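You operate a simulated robot arm through the tools that you are given. There is no shell and no other tool.

You are at the controls of a simulated robot arm. One attempt, no reset.

JOB
Wrap the blue bottle in tissue and stand it on the grey mat.
Fine: use the turntable; tissue all the way round; swing the grey arm out again; the other bottle stays bare. Set down upright: what you pick out.

Only the result counts: the job must be done as asked and must still hold three seconds after the hand-in. Knocking over, shifting, dropping, spilling or breaking anything else fails it.

ROBOT AND FRAMES
A 7-joint arm with a fingered hand, fixed in place. Base frame: the origin is on the floor under the middle of its stand, x ahead of it, y to its left, z up; the work surface is at about z = 80. Lengths are in cm, angles in rad, forces in N, time in s.
With the tool pointing down near the work surface it reaches from about 14 to 76 cm from the base axis. Its first joint turns from -1.204 to 3.002 rad. Payload 3.4 kg.
The TCP is the grasp point between the finger pads, 3.9 cm short of the fingertips. In the tool frame z runs along the fingers and y along their closing line. The gripper opens to 18 cm; its body begins 11.1 cm behind the TCP. The gripper is a hand of 3 fingers: y runs from the thumb to the fingers, the wrist lies at [0, 0, -26.2] in the tool frame, and closing takes about 1.5 s.
Orientation is that of the tool frame in the base frame, as a unit quaternion [w, x, y, z]. With the fingers straight down and closing along the base's y, the tool's x points along the base's -x, its y along +y and its z along -z.

CONTROLS
- The arm moves only by the tool servo_tool. Its argument "commands" is a list of rows, each an object of numbers (a shift or turn left out is 0, a gripper value left out holds the last): "rx", "ry", "rz": the turn, a rotation vector about the tool's x, y, z in rad; "dx", "dy", "dz": the shift along the tool's x, y, z in cm; "fingers": the gripper command, from -1 (shut) to 1 (fully open), values between in proportion. In form: [{"rx": .., "ry": .., "rz": .., "dx": .., "dy": .., "dz": .., "fingers": ..}, ...]. A call has 1 to 20 rows; each row is the pose to reach, as a shift and turn from the pose commanded when the call began, along the tool's axes at that moment. Rows are played at 5 a second. More than 5 cm and 0.15 rad between two rows, or a gripper value outside its range, and nothing of the call is played. A pose out of reach is approached as far as the arm can. The call stops where the force on the tool passes 60 N (or 10 N more than at its start, if that is more) or the arm is blocked; 0.2 s more then pass. Each finger travels about 7.2 cm/s and halts on what it meets, pressing with about 25 N; the grip force reading is that of the motor and also rises with nothing between the fingers. The clock runs only during rows and for 0.2 s after the last one: add rows that repeat a pose to give the fingers time. It gives the time, the measured TCP pose, the force on the tool (base axes), the opening and the grip force at its end, in the units of the frame above (readings bear some noise), with the torque about the TCP (base axes, N m) and any sound that the robot's microphone picked up, and new pictures: "pictures" is both (left out), scene, wrist or none.
- Cameras (640 x 400 px; columns grow to the right, rows downward): "scene" is fixed at [23.87, 50.89, 145.8]; the picture's right is [-0.99, 0.13, 0.00], its down [0.05, 0.36, -0.93] and it looks along [-0.12, -0.93, -0.36] (base axes); focal length 343 px, centre (320, 200). "wrist" rides on the gripper at [6.3, -3.6, -12.8] in the tool frame; the picture's right is [0.50, 0.87, 0.00], its down [-0.75, 0.44, -0.49] and it looks along [-0.43, 0.25, 0.87] (tool axes); focal length 226 px, centre (320, 200). There is no depth. A picture from a camera that has moved, and an enlarged one, comes with that camera's place and axes in the base frame and with its lens. The place of the scene camera against the robot may be out by one fixed shift of up to 2.5 cm in any direction.
- move_column(by): moves the trunk up (or, below 0, down) by that many cm; the arm rides with it, the base frame stays. It gives what a move gives, with no picture.
- preshape(shape): the hand has 3 fingers and takes this shape, open, in about a second: jaw (thumb against the fingers, like two jaws); tri (thumb and two fingers); tip (a fingertip pinch); poke (one finger out to press); point (the index stretched); flat (the hand flat); cup (the hand cupped); fist (a fist). The gripper value then closes the fingers along that shape, each until it touches; the sizes above hold for jaw. It gives what a move gives, with no picture.
- enlarge(camera, box): a new picture of the part [left, top, right, bottom] of that camera's present view, enlarged. No time passes.
- close_job(): hands the job in; it is judged then, once.

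Places have to be worked out from the pictures, the camera data and where the tool is seen. Open the gripper and draw the arm clear of the work before you hand the job in, unless the task says otherwise.

The tools are called after "Request:" by a JSON object that holds its "op" and its "data". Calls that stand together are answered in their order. servo_tool: Moves the arm, as the interface text tells. Its arguments: {"type":"object","properties":{"commands":{"type":"array","items":{"type":"object","properties":{"rx":{"type":"number"},"ry":{"type":"number"},"rz":{"type":"number"},"dx":{"type":"number"},"dy":{"type":"number"},"dz":{"type":"number"},"fingers":{"type":"number"}}}},"pictures":{"type":"string","enum":["both","scene","wrist","none"]}},"required":["commands"]} The other tools are called the same way: move_column (by) moves the trunk up or down; preshape (shape) gives the hand a shape; enlarge (camera, box) takes an enlarged picture of a part of a camera's view; close_job () hands the job in.

At the start:

```text
t: 0.0
tcp_pos: [30.6, -42.63, 122.59]
orientation: [-0.001, 0.0, 1.0, -0.001]
force: [-0.3, -0.7, 0.3]
wrist_torque: [-0.04, 0.01, 0.01]
grip_width: 18.0
gripper_force: 0.0
shape: jaw
trunk travel left (down, up): [-27.5, 26.7]
```

scene: 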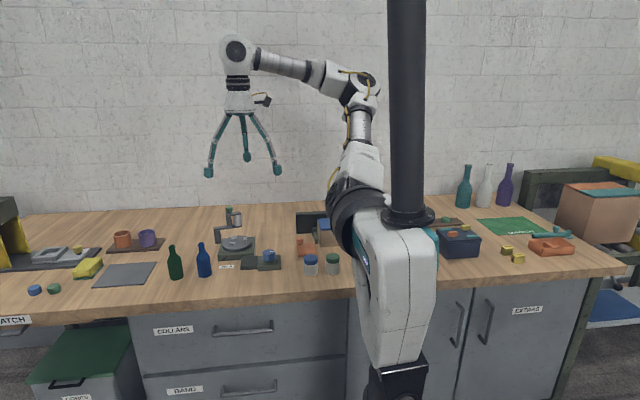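
wrist: 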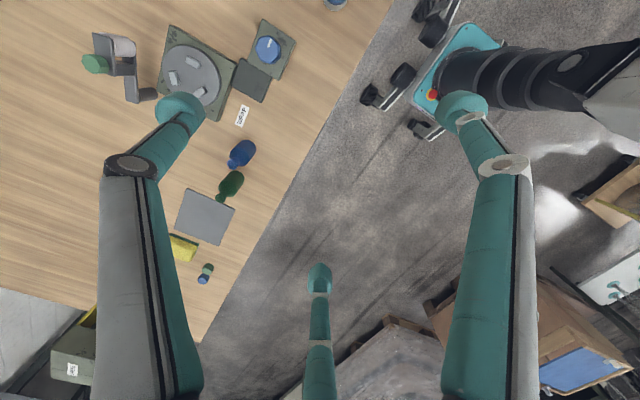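

The pictures show a turntable with a grey swing arm, a blue bottle and a green bottle, and a grey mat. I'll enlarge the views before moving to read the layout.

Request:
{"op": "enlarge", "data": {"camera": "scene", "box": [80, 190, 300, 310]}}

Request:
{"op": "enlarge", "data": {"camera": "wrist", "box": [70, 0, 320, 156]}}

Request:
{"op": "enlarge", "data": {"camera": "scene", "box": [190, 200, 300, 280]}}

Request:
{"op": "enlarge", "data": {"camera": "wrist", "box": [140, 120, 320, 300]}}

```text
2.91 times, centred on (190, 250) of scene
camera zoom: at [23.87, 50.89, 145.8], right [-0.99, 0.13, 0.0], down [0.05, 0.36, -0.93], along [-0.12, -0.93, -0.36], focal length 999 px, centre (698, 54)
```

zoom: 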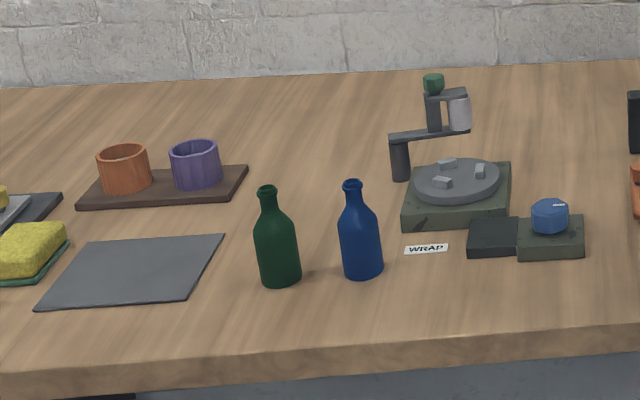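

```text
2.56 times, centred on (195, 78) of wrist
camera zoom: at [24.28, -46.22, 135.52], right [-0.5, 0.87, 0.0], down [0.75, 0.44, 0.49], along [0.43, 0.25, -0.87], focal length 579 px, centre (640, 512)
```

zoom: 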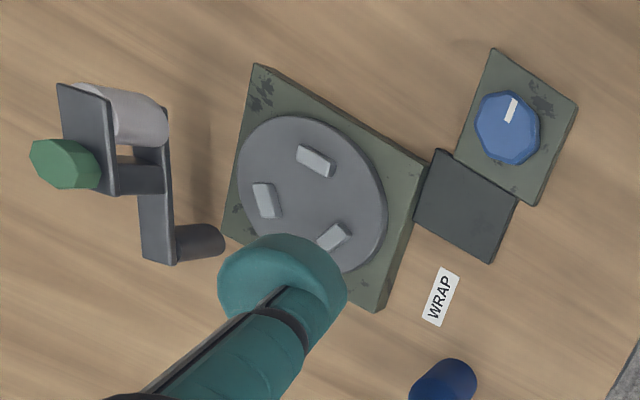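

```text
5.00 times, centred on (245, 240) of scene
camera zoom: at [23.87, 50.89, 145.8], right [-0.99, 0.13, 0.0], down [0.05, 0.36, -0.93], along [-0.12, -0.93, -0.36], focal length 1717 px, centre (695, 0)
```

zoom: 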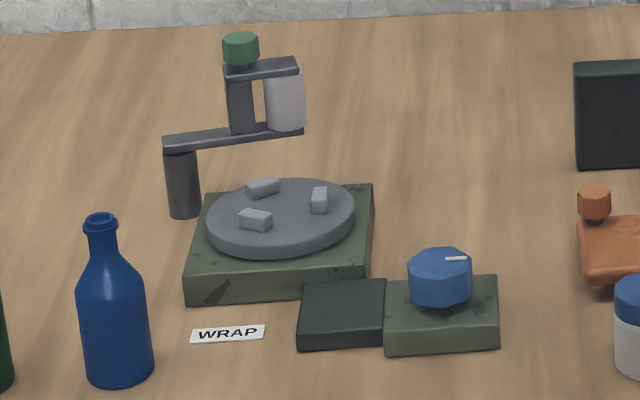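

```text
2.22 times, centred on (230, 210) of wrist
camera zoom: at [24.28, -46.22, 135.52], right [-0.5, 0.87, 0.0], down [0.75, 0.44, 0.49], along [0.43, 0.25, -0.87], focal length 502 px, centre (520, 178)
```

zoom: 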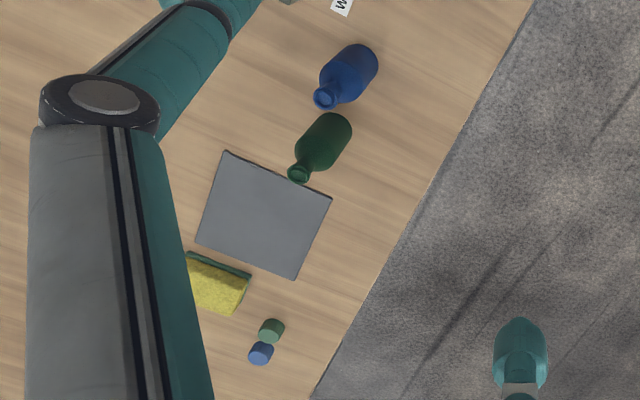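

The dial sits near (26,-57), the turntable near (37,-68), the blue bottle near (48,-54), the green bottle near (57,-53), and the swing arm's post near (46,-77). Before planning a grasp I'll check what the hand shapes look like.

Request:
{"op": "preshape", "data": {"shape": "tri"}}

Request:
{"op": "enlarge", "data": {"camera": "wrist", "box": [0, 0, 640, 400]}}

Request:
{"op": "enlarge", "data": {"camera": "scene", "box": [160, 20, 320, 200]}}

Request:
{"op": "preshape", "data": {"shape": "poke"}}

Request:
{"op": "enlarge", "data": {"camera": "wrist", "box": [0, 0, 640, 400]}}

Request:
{"op": "enlarge", "data": {"camera": "scene", "box": [160, 20, 320, 200]}}

Request:
{"op": "preshape", "data": {"shape": "jaw"}}

Request:
{"op": "enlarge", "data": {"camera": "wrist", "box": [0, 0, 640, 400]}}

Request:
{"op": "enlarge", "data": {"camera": "scene", "box": [160, 20, 320, 200]}}

```text
t: 0.9
tcp_pos: [30.38, -42.1, 122.84]
orientation: [0.0, 0.0, 1.0, -0.001]
force: [-0.3, 0.3, -0.8]
wrist_torque: [-0.03, -0.03, 0.0]
grip_width: 18.02
gripper_force: 0.0
shape: tri
trunk travel left (down, up): [-27.5, 26.7]
```

```text
1.00 times, centred on (320, 200) of wrist (not enlarged: the box is as wide or as high as the picture)
camera zoom: at [24.22, -45.61, 135.74], right [-0.5, 0.87, 0.0], down [0.75, 0.44, 0.49], along [0.43, 0.24, -0.87], focal length 226 px, centre (320, 200)
```

zoom: 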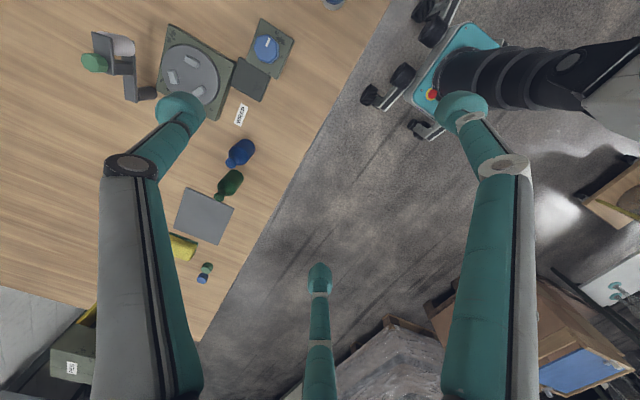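

```text
2.22 times, centred on (240, 110) of scene
camera zoom: at [23.87, 50.89, 145.8], right [-0.99, 0.13, 0.0], down [0.05, 0.36, -0.93], along [-0.12, -0.93, -0.36], focal length 763 px, centre (498, 400)
```

zoom: 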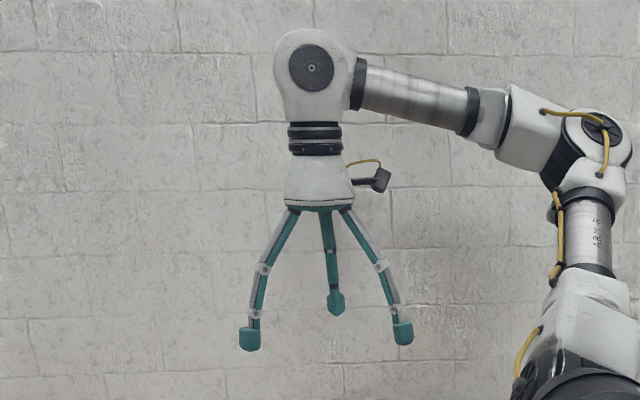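

```text
t: 1.8
tcp_pos: [30.53, -42.13, 122.95]
orientation: [0.0, -0.001, 1.0, -0.002]
force: [-0.2, 0.8, -0.6]
wrist_torque: [-0.01, 0.02, 0.0]
grip_width: 0.0
gripper_force: 0.1
shape: poke
trunk travel left (down, up): [-27.5, 26.7]
```

```text
1.00 times, centred on (320, 200) of wrist (not enlarged: the box is as wide or as high as the picture)
camera zoom: at [24.22, -45.62, 135.73], right [-0.5, 0.87, 0.0], down [0.75, 0.44, 0.49], along [0.43, 0.24, -0.87], focal length 226 px, centre (320, 200)
```

zoom: 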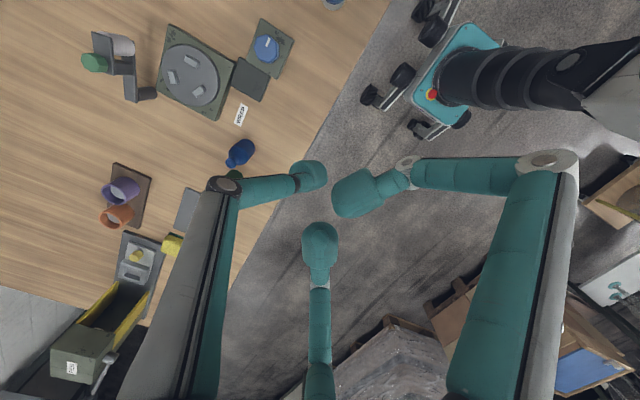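

```text
2.22 times, centred on (240, 110) of scene
camera zoom: at [23.87, 50.89, 145.8], right [-0.99, 0.13, 0.0], down [0.05, 0.36, -0.93], along [-0.12, -0.93, -0.36], focal length 763 px, centre (498, 400)
```

zoom: 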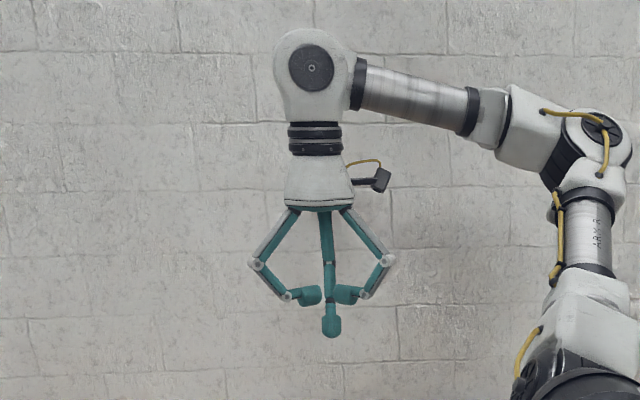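

```text
t: 2.7
tcp_pos: [30.52, -42.13, 122.84]
orientation: [0.0, 0.0, 1.0, -0.002]
force: [0.5, 0.8, -1.2]
wrist_torque: [0.04, -0.02, -0.02]
grip_width: 17.98
gripper_force: 0.1
shape: jaw
trunk travel left (down, up): [-27.5, 26.7]
```

```text
1.00 times, centred on (320, 200) of wrist (not enlarged: the box is as wide or as high as the picture)
camera zoom: at [24.22, -45.61, 135.73], right [-0.5, 0.87, 0.0], down [0.75, 0.44, 0.49], along [0.43, 0.24, -0.87], focal length 226 px, centre (320, 200)
```

zoom: 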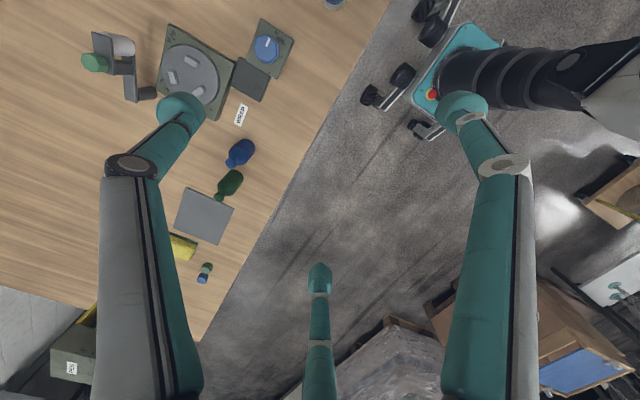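

```text
2.22 times, centred on (240, 110) of scene
camera zoom: at [23.87, 50.89, 145.8], right [-0.99, 0.13, 0.0], down [0.05, 0.36, -0.93], along [-0.12, -0.93, -0.36], focal length 763 px, centre (498, 400)
```

zoom: 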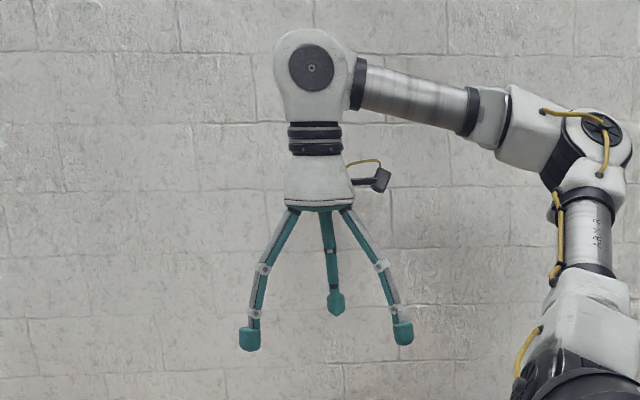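

The jaw shape is a three-finger grip at 120° (thumb at tool -y, fingers at ±x/+y), centred on the TCP. I'll move closer above the turntable, staying well above everything, to get a better look and better positions.

Request:
{"op": "servo_tool", "data": {"commands": [{"dx": -1, "dy": -3.5, "dz": 1.5}, {"dx": -2, "dy": -7, "dz": 3}, {"dx": -3, "dy": -10.5, "dz": 4.5}, {"dx": -4, "dy": -14, "dz": 6}, {"dx": -5, "dy": -17, "dz": 8}, {"dx": -6, "dy": -20, "dz": 10}, {"dx": -6, "dy": -20, "dz": 10}]}}

```text
t: 4.3
tcp_pos: [36.43, -62.15, 112.92]
orientation: [0.0, 0.0, 1.0, -0.002]
force: [-0.2, 0.3, -0.3]
wrist_torque: [-0.01, 0.0, -0.02]
grip_width: 17.98
gripper_force: 0.0
shape: jaw
trunk travel left (down, up): [-27.5, 26.7]
camera wrist: at [30.19, -65.71, 125.86], right [-0.5, 0.87, 0.0], down [0.75, 0.44, 0.49], along [0.43, 0.24, -0.87], focal length 226 px, centre (320, 200)
```

scene: 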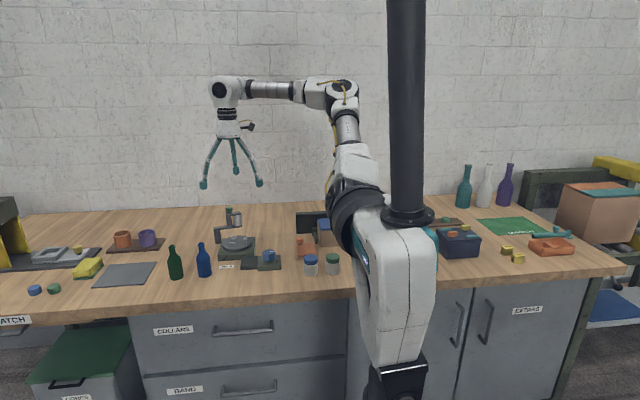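
wrist: 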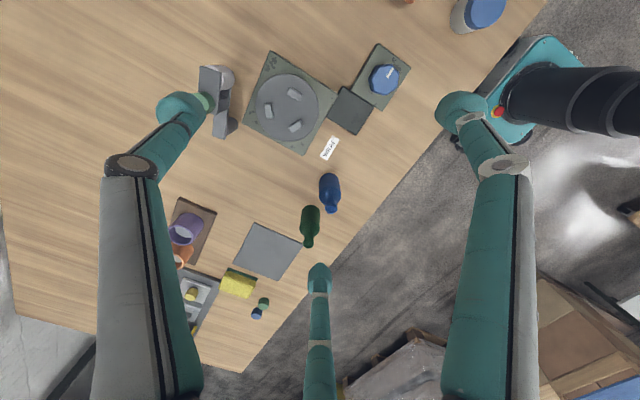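

The arm reached the spot without trouble. I'll enlarge the wrist view of the turntable, the bottles and the mat for measurements.

Request:
{"op": "enlarge", "data": {"camera": "wrist", "box": [180, 30, 420, 180]}}

Request:
{"op": "enlarge", "data": {"camera": "wrist", "box": [210, 130, 370, 290]}}

```text
2.67 times, centred on (300, 105) of wrist
camera zoom: at [30.19, -65.71, 125.86], right [-0.5, 0.87, 0.0], down [0.75, 0.44, 0.49], along [0.43, 0.24, -0.87], focal length 603 px, centre (373, 453)
```

zoom: 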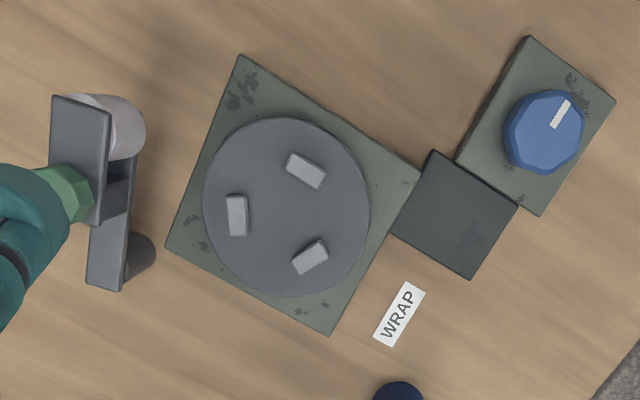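

```text
2.50 times, centred on (290, 210) of wrist
camera zoom: at [30.19, -65.71, 125.86], right [-0.5, 0.87, 0.0], down [0.75, 0.44, 0.49], along [0.43, 0.24, -0.87], focal length 565 px, centre (395, 175)
```

zoom: 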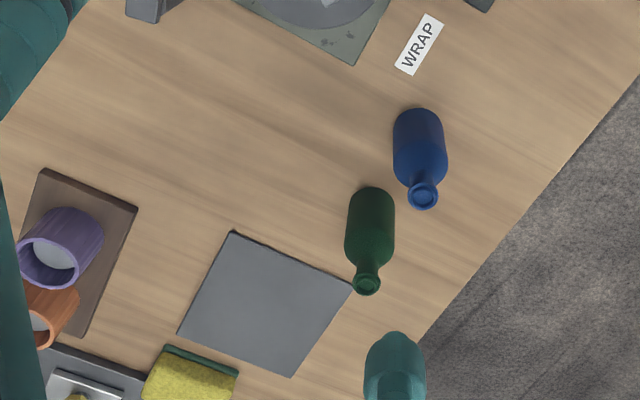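

Triangulating the two wrist views puts the turntable centre at about (37.3,-67.9, top z≈84.5), the dial at (25.9,-56.5, top 85), the blue mouth at (47.1,-53.6,92), the green bottle at (56,-53.2), and the mat over x 66–81.5, y -63.7 to -50. The mat is far out, so I'll test the reach toward it at a safe height.

Request:
{"op": "servo_tool", "data": {"commands": [{"dx": -4, "dy": 1}, {"dx": -8, "dy": 2}, {"dx": -12, "dy": 3}, {"dx": -16, "dy": 4}, {"dx": -20, "dy": 5}, {"dx": -24, "dy": 5.5}, {"dx": -28, "dy": 6}, {"dx": -31, "dy": 6.5}, {"dx": -33, "dy": 7}, {"dx": -33, "dy": 7}]}}

```text
t: 6.5
tcp_pos: [67.47, -54.76, 111.85]
orientation: [0.0, -0.001, 1.0, -0.001]
force: [-0.1, -0.3, -0.5]
wrist_torque: [-0.03, 0.04, -0.01]
grip_width: 17.97
gripper_force: 0.1
shape: jaw
out of reach, approached as far as the arm can: row 8, 9, 10
trunk travel left (down, up): [-27.5, 26.7]
camera wrist: at [61.22, -58.29, 124.81], right [-0.5, 0.87, 0.0], down [0.75, 0.44, 0.49], along [0.42, 0.24, -0.87], focal length 226 px, centre (320, 200)
```

scene: 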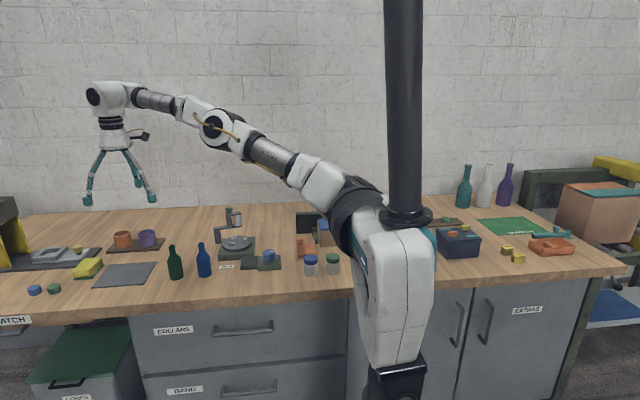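
wrist: 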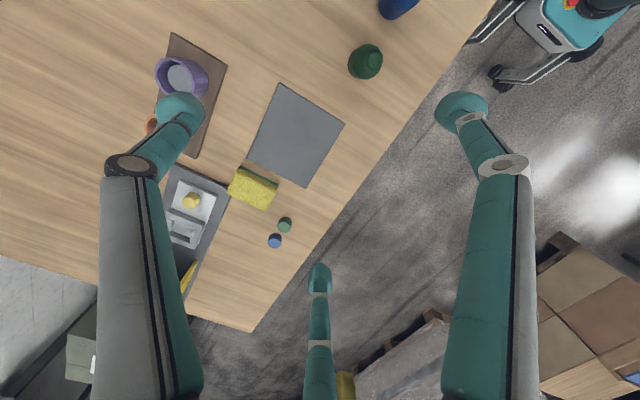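

At z≈112 with the tool vertical the arm stretches to 87 cm, which is better than the stated limit. I'll lower to about z=100 over the mat (fingertips ~96, above everything there) to see the reach nearer the surface.

Request:
{"op": "servo_tool", "data": {"commands": [{"dz": 4}, {"dz": 8}, {"dz": 12}, {"dz": 12}]}}

```text
t: 7.5
tcp_pos: [67.28, -54.75, 99.76]
orientation: [-0.001, 0.001, 1.0, -0.002]
force: [-0.7, -0.4, 0.5]
wrist_torque: [-0.01, 0.03, -0.03]
grip_width: 17.98
gripper_force: 0.1
shape: jaw
trunk travel left (down, up): [-27.5, 26.7]
camera wrist: at [60.91, -58.27, 112.7], right [-0.5, 0.87, 0.0], down [0.75, 0.44, 0.49], along [0.43, 0.24, -0.87], focal length 226 px, centre (320, 200)
```

scene: 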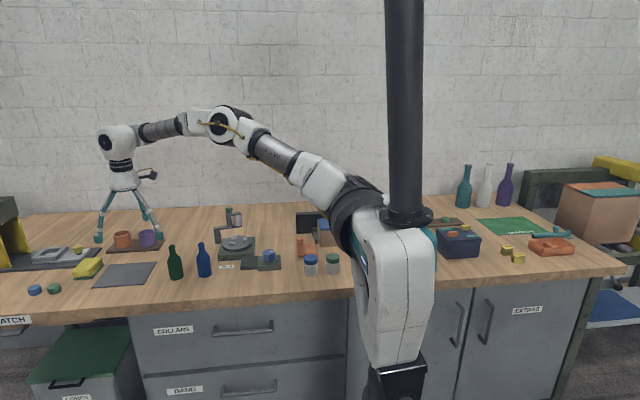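
wrist: 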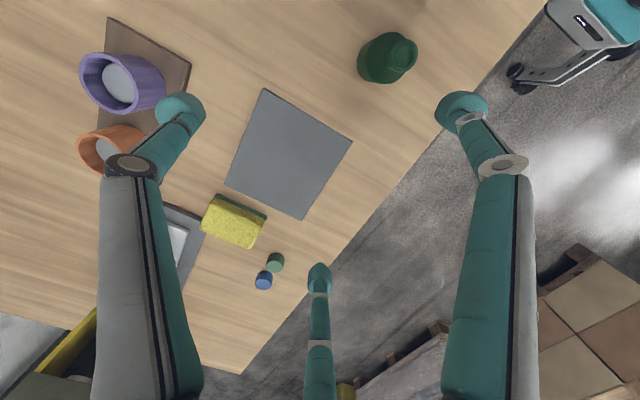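

The commanded pose is now reachable and the elbow has bent, so there's more room at this height. I'll probe further out over the mat.

Request:
{"op": "servo_tool", "data": {"commands": [{"dx": -3, "dy": -1}, {"dx": -6, "dy": -2}, {"dx": -9, "dy": -3}, {"dx": -9, "dy": -3}]}}

```text
t: 8.5
tcp_pos: [70.2, -55.67, 99.89]
orientation: [0.001, -0.001, 1.0, -0.002]
force: [0.0, -0.6, 0.6]
wrist_torque: [0.0, 0.02, 0.01]
grip_width: 17.99
gripper_force: 0.1
shape: jaw
out of reach, approached as far as the arm can: row 1, 2, 3, 4
trunk travel left (down, up): [-27.5, 26.7]
camera wrist: at [63.9, -59.25, 112.78], right [-0.5, 0.87, -0.01], down [0.75, 0.44, 0.49], along [0.43, 0.24, -0.87], focal length 226 px, centre (320, 200)
```

scene: 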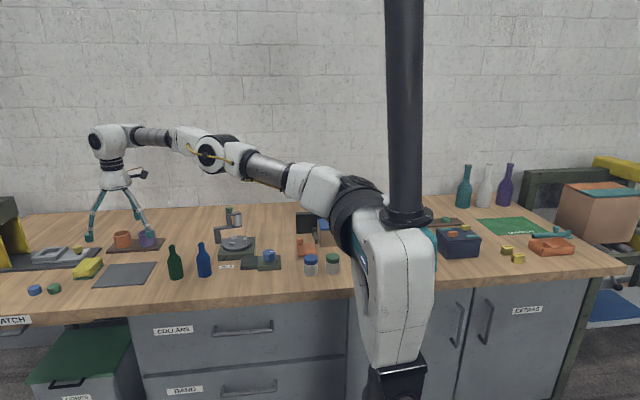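
wrist: 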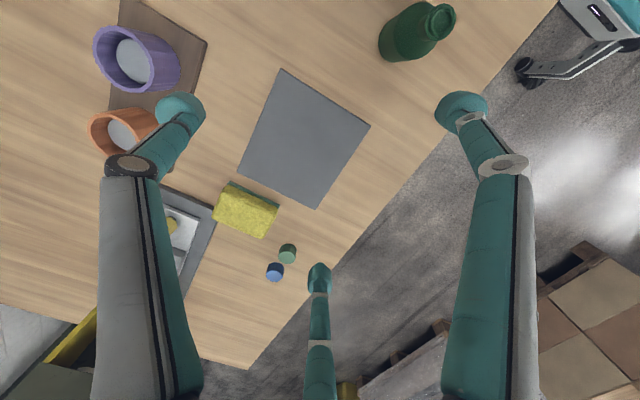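

Vertical-tool reach is about 89.6 cm here, so (70,-55.5) on the mat can be reached from straight above. The mat corners come out consistently at x 66–81.4, y -63.8 to -49.9. Next I go above the blue bottle, turning the hand 30° so no finger points at the green bottle.

Request:
{"op": "servo_tool", "data": {"commands": [{"dz": -3}, {"dx": 2, "dz": -6, "rz": -0.05}, {"dx": 6, "dy": 0.5, "dz": -6, "rz": -0.15}, {"dx": 10, "dy": 1, "dz": -6, "rz": -0.25}, {"dx": 14, "dy": 1.5, "dz": -6, "rz": -0.35}, {"dx": 18, "dy": 2, "dz": -6, "rz": -0.45}, {"dx": 21, "dy": 2, "dz": -6, "rz": -0.5236}, {"dx": 23.1, "dy": 2.07, "dz": -6, "rz": -0.5236}, {"dx": 23.1, "dy": 2.07, "dz": -6, "rz": -0.5236}]}}

```text
t: 10.5
tcp_pos: [46.54, -53.43, 105.82]
orientation: [-0.001, -0.259, 0.966, -0.002]
force: [0.2, 0.8, -0.6]
wrist_torque: [0.0, -0.03, 0.03]
grip_width: 17.99
gripper_force: 0.0
shape: jaw
out of reach, approached as far as the arm can: row 1
trunk travel left (down, up): [-27.5, 26.7]
camera wrist: at [43.07, -59.62, 118.7], right [-0.87, 0.5, 0.0], down [0.43, 0.76, 0.49], along [0.24, 0.42, -0.87], focal length 226 px, centre (320, 200)
```

scene: 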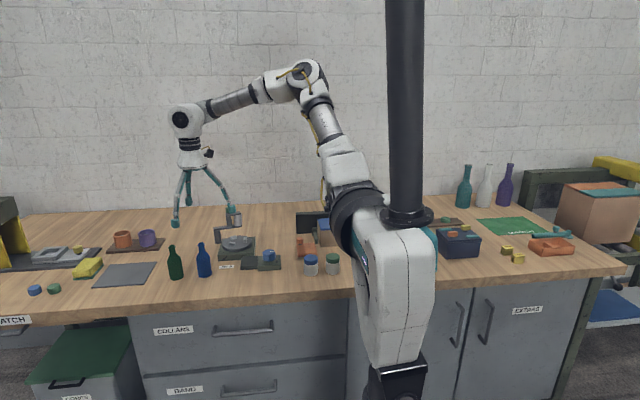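
wrist: 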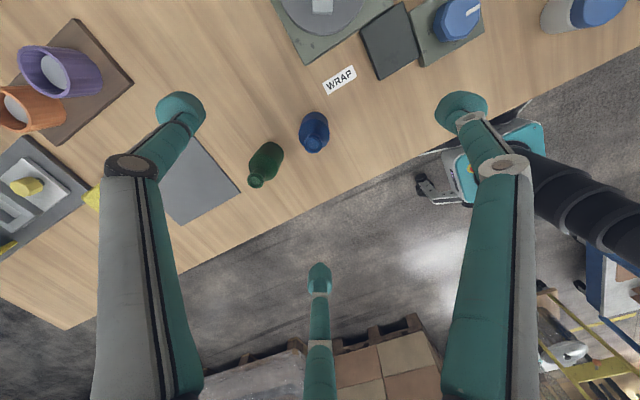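

The hand is now over the blue bottle with fingers at base angles 60°, 180° and 300°. I'll enlarge the wrist view to measure both bottles more exactly.

Request:
{"op": "enlarge", "data": {"camera": "wrist", "box": [230, 80, 358, 208]}}

Request:
{"op": "enlarge", "data": {"camera": "scene", "box": [150, 230, 230, 290]}}

```text
3.12 times, centred on (294, 144) of wrist
camera zoom: at [43.07, -59.62, 118.7], right [-0.87, 0.5, 0.0], down [0.43, 0.76, 0.49], along [0.24, 0.42, -0.87], focal length 706 px, centre (401, 375)
```

zoom: 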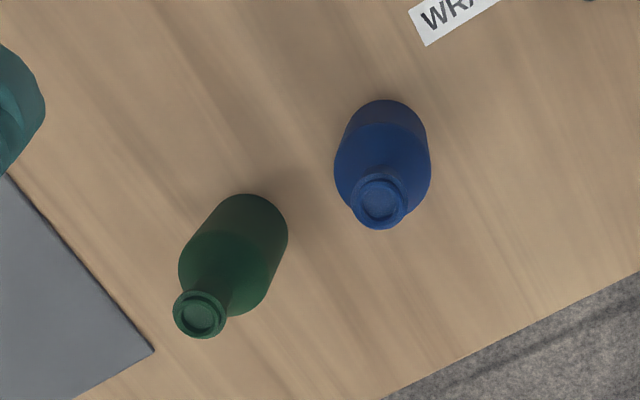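

```text
6.67 times, centred on (190, 260) of scene
camera zoom: at [23.87, 50.89, 145.8], right [-0.99, 0.13, 0.0], down [0.05, 0.36, -0.93], along [-0.12, -0.93, -0.36], focal length 2290 px, centre (1187, -200)
```

zoom: 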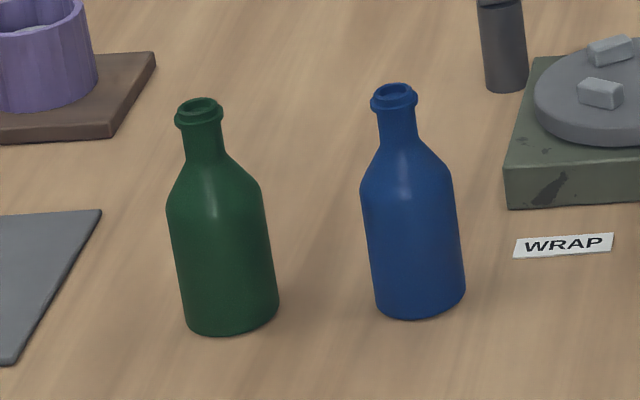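

The blue bottle stands at about (47.4,-53.6), 12 cm tall, 4.8 cm across, with the body reaching up to about 6.4 cm. The green one is 8.8 cm away along +x. I'll centre on the blue bottle, narrow the fingers to about 11 cm, and come down to just above the mouth.

Request:
{"op": "servo_tool", "data": {"commands": [{"dx": -0.66, "dy": -0.58, "dz": 3, "fingers": 0.22}, {"dx": -0.66, "dy": -0.58, "dz": 6, "fingers": 0.22}, {"dx": -0.66, "dy": -0.58, "dz": 8.8, "fingers": 0.22}, {"dx": -0.66, "dy": -0.58, "dz": 8.8, "fingers": 0.22}]}}

```text
t: 11.5
tcp_pos: [47.51, -53.7, 97.18]
orientation: [0.0, -0.259, 0.966, -0.002]
force: [-0.8, -1.1, 0.3]
wrist_torque: [0.0, -0.01, 0.01]
grip_width: 11.0
gripper_force: 0.0
shape: jaw
trunk travel left (down, up): [-27.5, 26.7]
camera wrist: at [43.86, -59.77, 110.03], right [-0.87, 0.5, 0.0], down [0.43, 0.76, 0.49], along [0.25, 0.42, -0.87], focal length 226 px, centre (320, 200)
```

scene: 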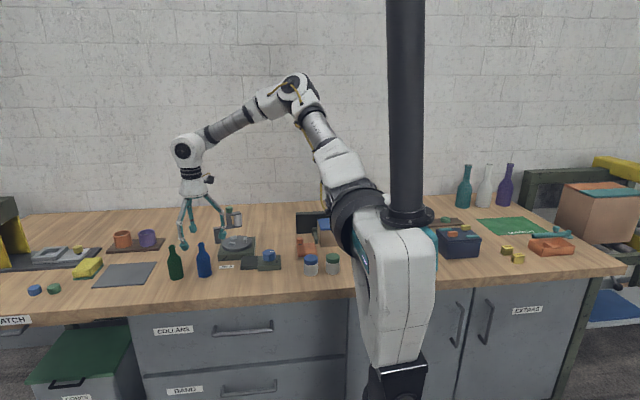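
wrist: 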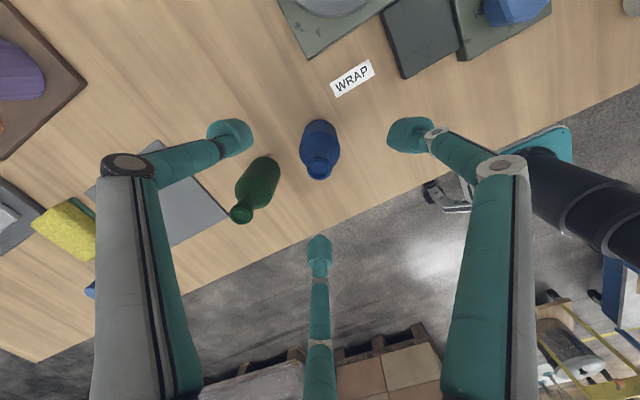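

The mouth lies within 0.3 cm of the tool axis, and the green bottle sits in the gap between the thumb and a finger. I'll descend to z≈86 around the body.

Request:
{"op": "servo_tool", "data": {"commands": [{"dx": -0.14, "dy": 0.15, "dz": 3}, {"dx": -0.14, "dy": 0.15, "dz": 6}, {"dx": -0.14, "dy": 0.15, "dz": 9}, {"dx": -0.14, "dy": 0.15, "dz": 11.2}, {"dx": -0.14, "dy": 0.15, "dz": 11.2}]}}

```text
t: 12.7
tcp_pos: [47.68, -53.52, 85.93]
orientation: [0.0, -0.259, 0.966, -0.002]
force: [0.5, 0.3, 0.2]
wrist_torque: [-0.01, -0.02, 0.0]
grip_width: 11.02
gripper_force: 0.1
shape: jaw
trunk travel left (down, up): [-27.5, 26.7]
camera wrist: at [43.95, -59.68, 98.69], right [-0.87, 0.5, 0.0], down [0.43, 0.76, 0.49], along [0.25, 0.42, -0.87], focal length 226 px, centre (320, 200)
```

scene: 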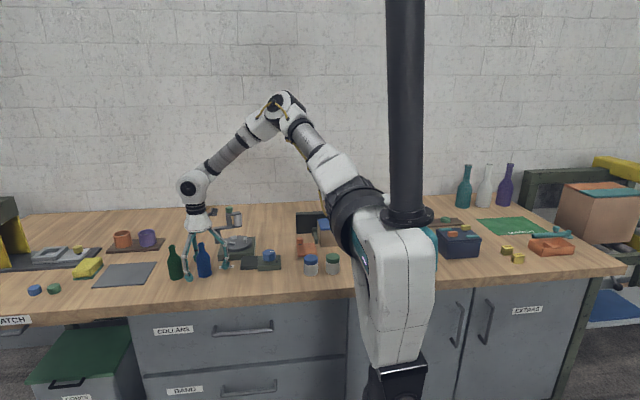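
wrist: 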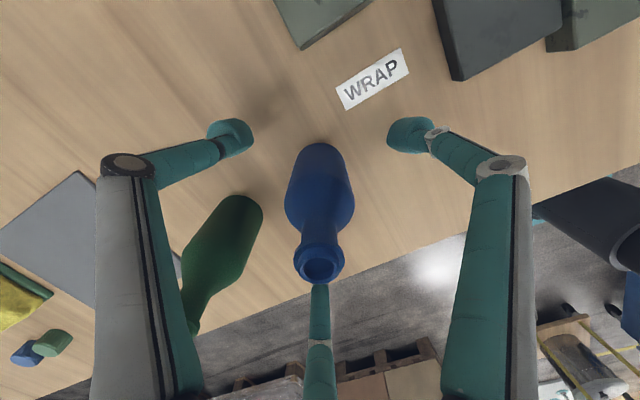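

The bottle is centred between the three fingers with no contact. I'll close on it now.

Request:
{"op": "servo_tool", "data": {"commands": [{"fingers": 0.0}, {"fingers": -0.2}, {"fingers": -0.4}, {"fingers": -0.7}, {"fingers": -1}, {"fingers": -1}, {"fingers": -1}, {"fingers": -1}]}}

```text
t: 14.5
tcp_pos: [47.64, -53.53, 85.92]
orientation: [-0.001, -0.259, 0.966, -0.001]
force: [0.3, 0.1, -0.3]
wrist_torque: [0.0, 0.02, -0.01]
grip_width: 3.77
gripper_force: 25.3
shape: jaw
trunk travel left (down, up): [-27.5, 26.7]
camera wrist: at [43.97, -59.7, 98.68], right [-0.87, 0.5, 0.0], down [0.44, 0.76, 0.49], along [0.25, 0.42, -0.87], focal length 226 px, centre (320, 200)
```

scene: 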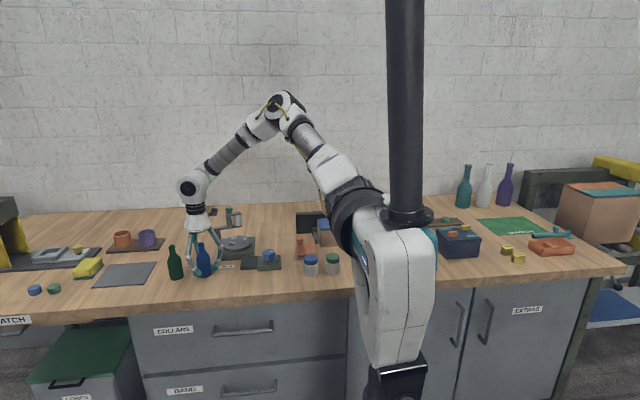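
wrist: 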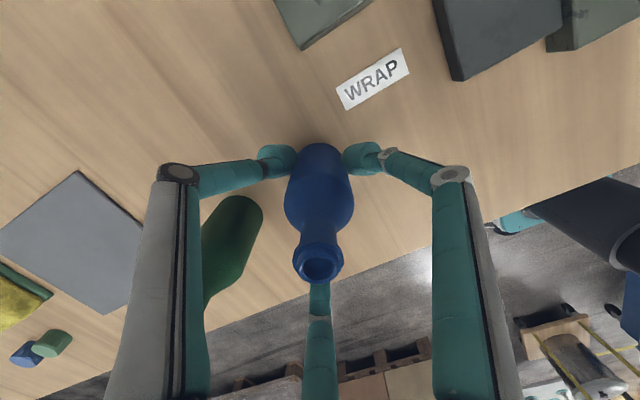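

The grip holds at 25 N and the bottle hasn't shifted. I'll lift it straight up 12 cm.

Request:
{"op": "servo_tool", "data": {"commands": [{"dz": -1}, {"dz": -3}, {"dz": -6}, {"dz": -9}, {"dz": -12}, {"dz": -12}]}}

```text
t: 15.9
tcp_pos: [47.55, -53.61, 97.78]
orientation: [-0.001, -0.259, 0.966, -0.001]
force: [-1.1, 0.0, -1.7]
wrist_torque: [-0.01, -0.02, 0.0]
grip_width: 3.75
gripper_force: 24.7
shape: jaw
trunk travel left (down, up): [-27.5, 26.7]
camera wrist: at [44.03, -59.74, 110.68], right [-0.87, 0.5, 0.0], down [0.44, 0.76, 0.49], along [0.24, 0.42, -0.87], focal length 226 px, centre (320, 200)
```

scene: 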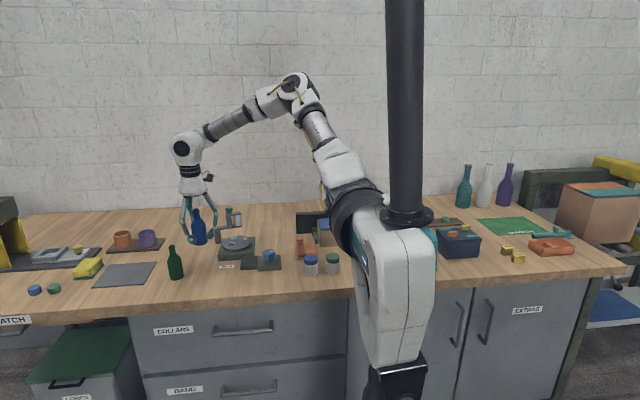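
wrist: 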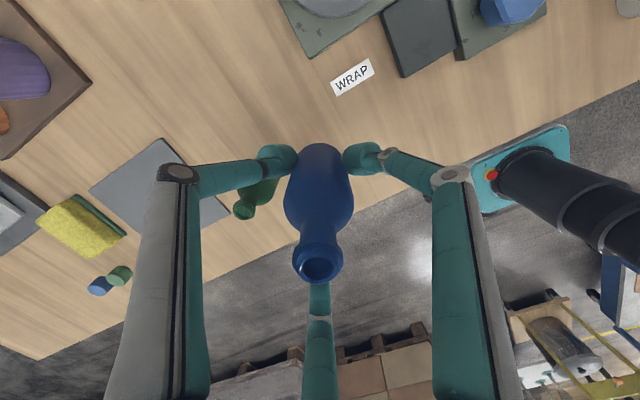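

The bottle is lifted with its base about 5.9 cm below the TCP, and the green one is untouched. I'll carry it over the turntable at this height.

Request:
{"op": "servo_tool", "data": {"commands": [{"dx": 3, "dy": -1.4}, {"dx": 6.5, "dy": -2.9}, {"dx": 10, "dy": -4.5}, {"dx": 13.5, "dy": -6.1}, {"dx": 16.03, "dy": -7.26}, {"dx": 16.03, "dy": -7.26}, {"dx": 16.03, "dy": -7.26}]}}

Request:
{"op": "enlarge", "data": {"camera": "wrist", "box": [190, 40, 450, 300]}}

Request:
{"op": "enlarge", "data": {"camera": "scene", "box": [180, 170, 300, 280]}}

```text
t: 17.5
tcp_pos: [37.28, -67.81, 98.03]
orientation: [0.0, -0.259, 0.966, -0.001]
force: [-0.1, -0.4, -1.0]
wrist_torque: [0.01, -0.01, -0.02]
grip_width: 3.76
gripper_force: 24.7
shape: jaw
trunk travel left (down, up): [-27.5, 26.7]
camera wrist: at [33.65, -73.97, 110.85], right [-0.87, 0.5, 0.0], down [0.44, 0.76, 0.49], along [0.25, 0.42, -0.87], focal length 226 px, centre (320, 200)
```

scene: 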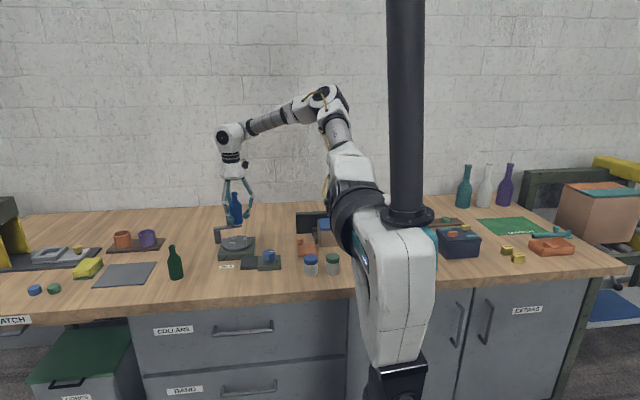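
wrist: 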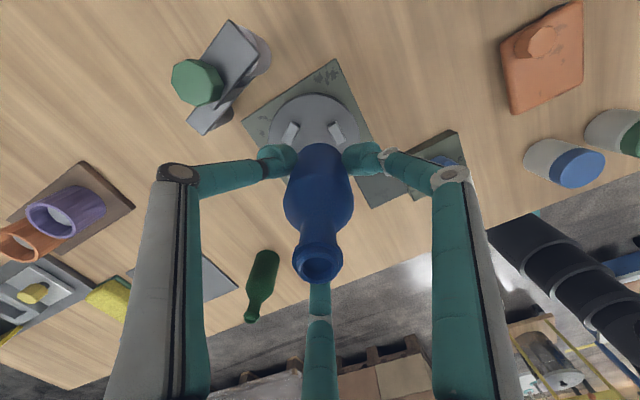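

```text
1.54 times, centred on (320, 170) of wrist
camera zoom: at [33.65, -73.97, 110.85], right [-0.87, 0.5, 0.0], down [0.44, 0.76, 0.49], along [0.25, 0.42, -0.87], focal length 348 px, centre (320, 246)
```

zoom: 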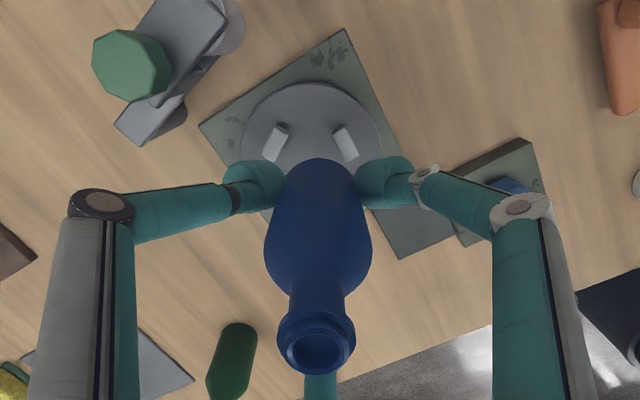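

```text
3.64 times, centred on (240, 225) of scene
camera zoom: at [23.87, 50.89, 145.8], right [-0.99, 0.13, 0.0], down [0.05, 0.36, -0.93], along [-0.12, -0.93, -0.36], focal length 1249 px, centre (611, 109)
```

zoom: 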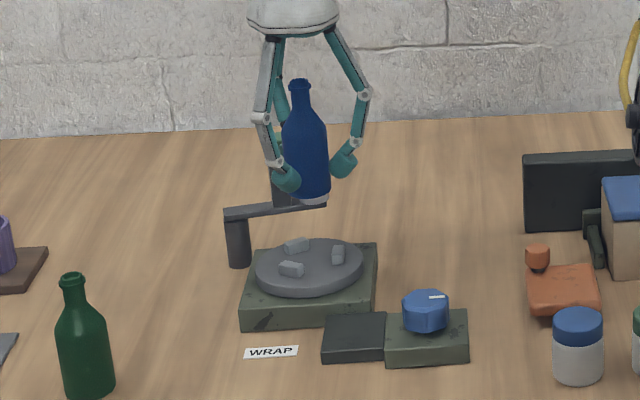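

The disc centre appears about 0.5 cm off the tool axis toward +x, which puts it near (37.8,-67.85). I'll correct for that, lower to about 2.5 cm above the nubs and look again.

Request:
{"op": "servo_tool", "data": {"commands": [{"dx": -0.41, "dy": -0.29, "dz": 1.5}, {"dx": -0.41, "dy": -0.29, "dz": 3}, {"dx": -0.41, "dy": -0.29, "dz": 4.5}, {"dx": -0.41, "dy": -0.29, "dz": 4.5}]}}

Request:
{"op": "enlarge", "data": {"camera": "wrist", "box": [240, 60, 400, 220]}}

Request:
{"op": "enlarge", "data": {"camera": "scene", "box": [205, 195, 285, 270]}}

```text
t: 18.5
tcp_pos: [37.75, -67.74, 93.32]
orientation: [0.0, -0.259, 0.966, -0.002]
force: [-0.2, -0.2, -2.0]
wrist_torque: [-0.02, 0.01, 0.01]
grip_width: 3.75
gripper_force: 25.2
shape: jaw
trunk travel left (down, up): [-27.5, 26.7]
camera wrist: at [34.2, -74.03, 106.25], right [-0.87, 0.5, 0.0], down [0.44, 0.76, 0.49], along [0.25, 0.42, -0.87], focal length 226 px, centre (320, 200)
```

scene: 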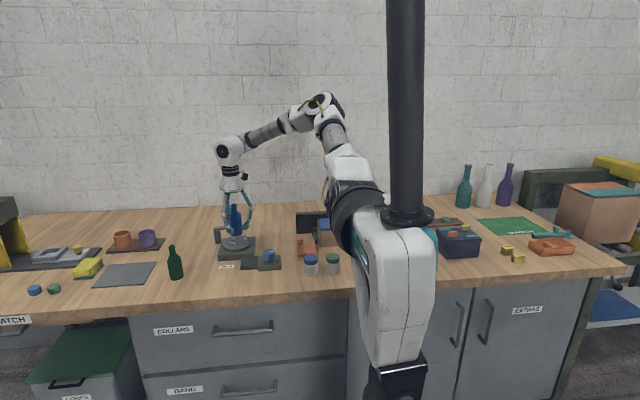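
wrist: 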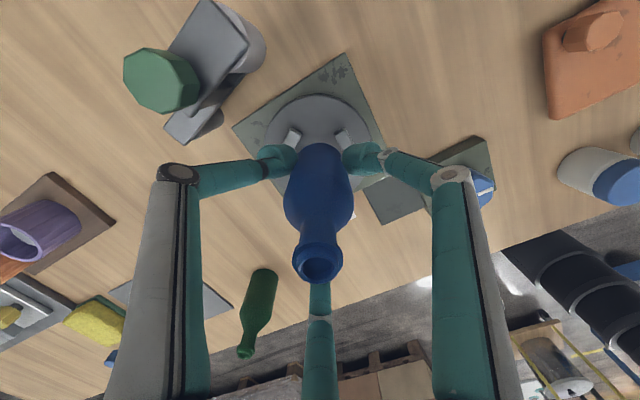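

```text
2.50 times, centred on (320, 140) of wrist
camera zoom: at [34.2, -74.03, 106.25], right [-0.87, 0.5, 0.0], down [0.44, 0.76, 0.49], along [0.25, 0.42, -0.87], focal length 565 px, centre (320, 350)
```

zoom: 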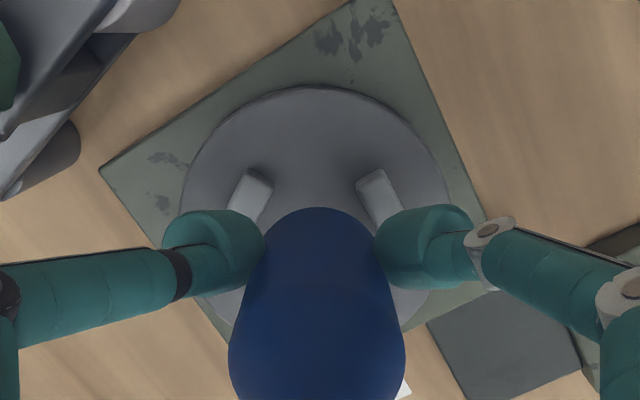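

```text
5.33 times, centred on (245, 232) of scene
camera zoom: at [23.87, 50.89, 145.8], right [-0.99, 0.13, 0.0], down [0.05, 0.36, -0.93], along [-0.12, -0.93, -0.36], focal length 1832 px, centre (720, 27)
```

zoom: 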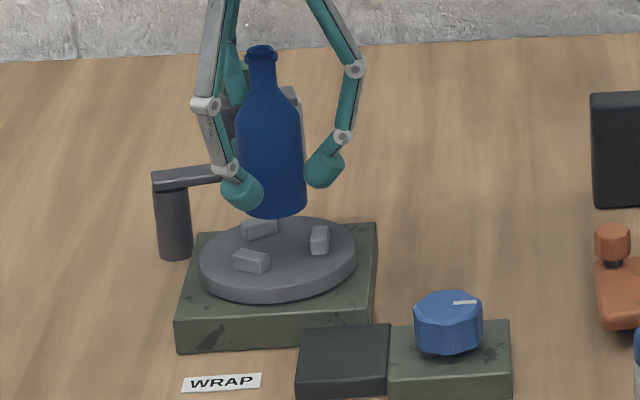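

Laterally the bottle is within 0.2 cm of the disc centre, which I now put at about (37.85,-68.0). The three nubs sit at radius 3 at 60°, 180° and 300°, so they form a snug pocket. I'll make a fine correction and come down to just above the nub tops for one more check.

Request:
{"op": "servo_tool", "data": {"commands": [{"dx": 0.06, "dy": -0.18, "dz": 0.7}, {"dx": 0.06, "dy": -0.18, "dz": 1.4}, {"dx": 0.06, "dy": -0.18, "dz": 2.0}, {"dx": 0.06, "dy": -0.18, "dz": 2.0}]}}

Request:
{"op": "enlarge", "data": {"camera": "wrist", "box": [260, 70, 380, 190]}}

Request:
{"op": "enlarge", "data": {"camera": "scene", "box": [218, 215, 260, 255]}}

```text
t: 19.5
tcp_pos: [37.9, -68.01, 91.34]
orientation: [-0.001, -0.259, 0.966, -0.001]
force: [0.0, -0.3, -1.3]
wrist_torque: [-0.02, 0.02, -0.04]
grip_width: 3.75
gripper_force: 24.9
shape: jaw
trunk travel left (down, up): [-27.5, 26.7]
camera wrist: at [34.27, -74.19, 104.25], right [-0.87, 0.5, 0.0], down [0.44, 0.76, 0.49], along [0.25, 0.42, -0.87], focal length 226 px, centre (320, 200)
```

scene: 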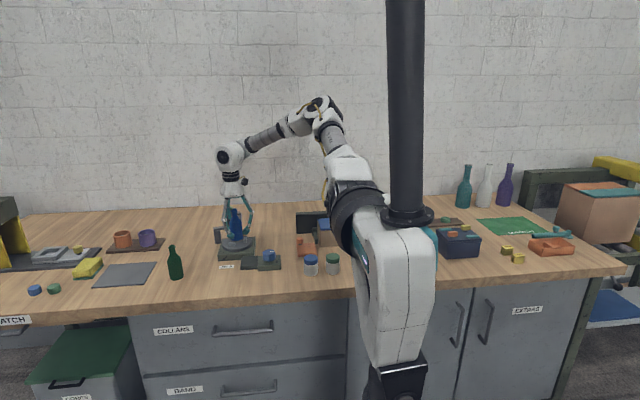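
wrist: 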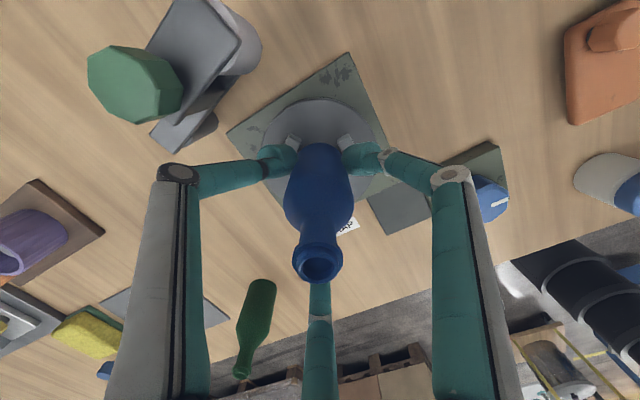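

```text
3.33 times, centred on (320, 130) of wrist
camera zoom: at [34.27, -74.19, 104.25], right [-0.87, 0.5, 0.0], down [0.44, 0.76, 0.49], along [0.25, 0.42, -0.87], focal length 754 px, centre (320, 433)
```

zoom: 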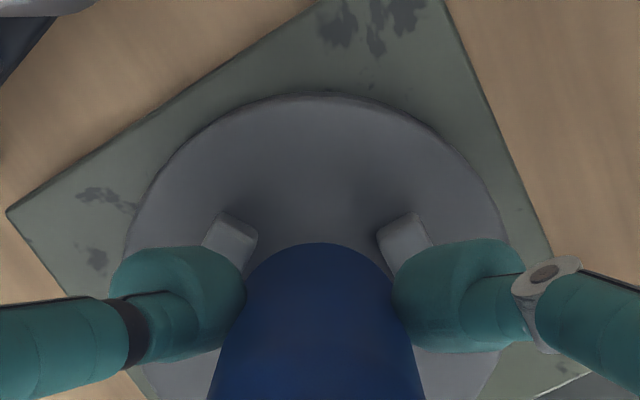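

```text
10.00 times, centred on (239, 235) of scene
camera zoom: at [23.87, 50.89, 145.8], right [-0.99, 0.13, 0.0], down [0.05, 0.36, -0.93], along [-0.12, -0.93, -0.36], focal length 3434 px, centre (1130, -150)
```

zoom: 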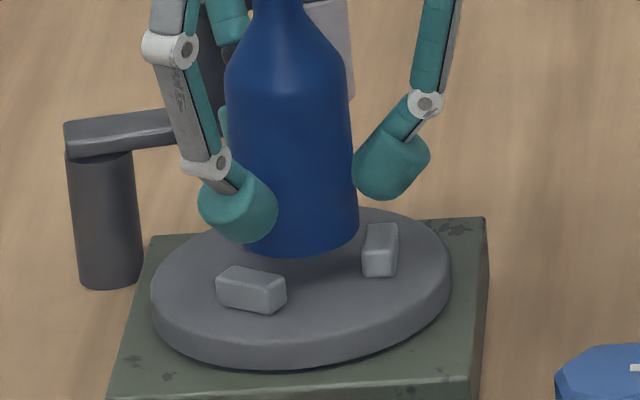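

The bottle lines up with the nubs to about 0.1 cm. I'll lower in small steps and watch the force for the first contact with the disc.

Request:
{"op": "servo_tool", "data": {"commands": [{"dx": 0.04, "dy": -0.08, "dz": 0.4}, {"dx": 0.04, "dy": -0.08, "dz": 0.8}, {"dx": 0.04, "dy": -0.08, "dz": 1.1}, {"dx": 0.04, "dy": -0.08, "dz": 1.1}], "pictures": "none"}}

Request:
{"op": "enlarge", "data": {"camera": "scene", "box": [218, 215, 260, 255]}}

Request:
{"op": "enlarge", "data": {"camera": "wrist", "box": [260, 70, 380, 190]}}

```text
t: 20.5
tcp_pos: [37.92, -68.2, 90.27]
orientation: [-0.001, -0.259, 0.966, -0.002]
force: [-0.5, -0.4, -2.2]
wrist_torque: [0.01, -0.02, 0.01]
grip_width: 3.78
gripper_force: 25.1
shape: jaw
trunk travel left (down, up): [-27.5, 26.7]
```

```text
10.00 times, centred on (239, 235) of scene
camera zoom: at [23.87, 50.89, 145.8], right [-0.99, 0.13, 0.0], down [0.05, 0.36, -0.93], along [-0.12, -0.93, -0.36], focal length 3434 px, centre (1130, -150)
```

zoom: 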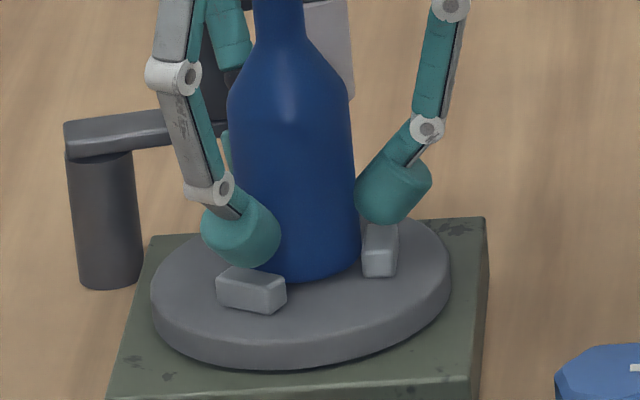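

```text
3.33 times, centred on (320, 130) of wrist
camera zoom: at [34.28, -74.31, 103.17], right [-0.87, 0.5, 0.0], down [0.44, 0.76, 0.49], along [0.25, 0.42, -0.87], focal length 754 px, centre (320, 433)
```

zoom: 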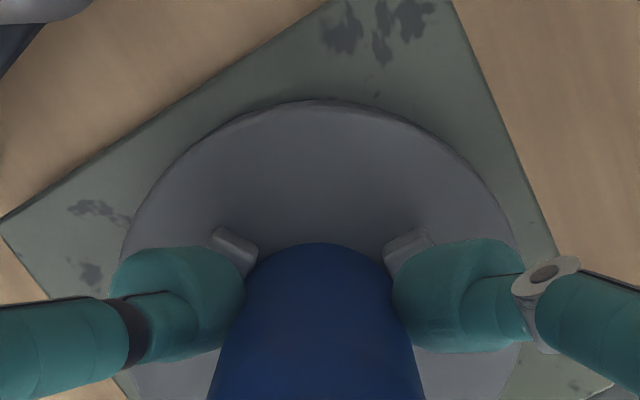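

The base has entered the space between the nubs without contact, well aligned. I'll keep lowering gently.

Request:
{"op": "servo_tool", "data": {"commands": [{"dz": 0.3}, {"dz": 0.6}, {"dz": 0.6}], "pictures": "none"}}

Request:
{"op": "servo_tool", "data": {"commands": [{"dz": 0.15}, {"dz": 0.25}, {"dz": 0.25}], "pictures": "none"}}

Request:
{"op": "enlarge", "data": {"camera": "scene", "box": [218, 215, 260, 255]}}

```text
t: 21.3
tcp_pos: [37.97, -68.07, 89.98]
orientation: [0.0, -0.259, 0.966, -0.003]
force: [-0.2, -0.7, 11.1]
wrist_torque: [-0.07, 0.01, -0.01]
grip_width: 3.8
gripper_force: 24.6
shape: jaw
trunk travel left (down, up): [-27.5, 26.7]
```

```text
t: 22.1
tcp_pos: [37.97, -68.06, 89.79]
orientation: [0.001, -0.258, 0.966, -0.004]
force: [0.6, -1.7, 23.7]
wrist_torque: [-0.16, -0.04, -0.01]
grip_width: 3.84
gripper_force: 25.0
shape: jaw
trunk travel left (down, up): [-27.5, 26.7]
```

```text
10.00 times, centred on (239, 235) of scene
camera zoom: at [23.87, 50.89, 145.8], right [-0.99, 0.13, 0.0], down [0.05, 0.36, -0.93], along [-0.12, -0.93, -0.36], focal length 3434 px, centre (1130, -150)
```

zoom: 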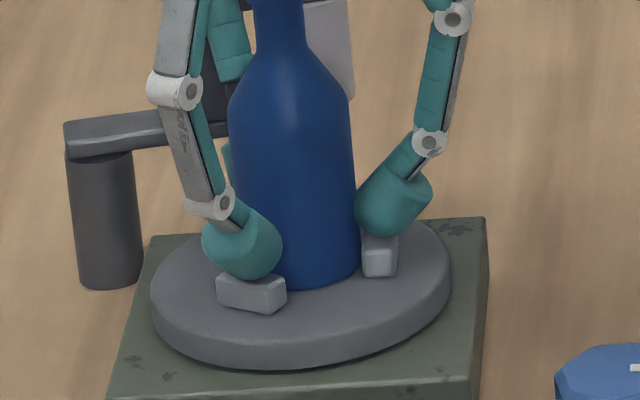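

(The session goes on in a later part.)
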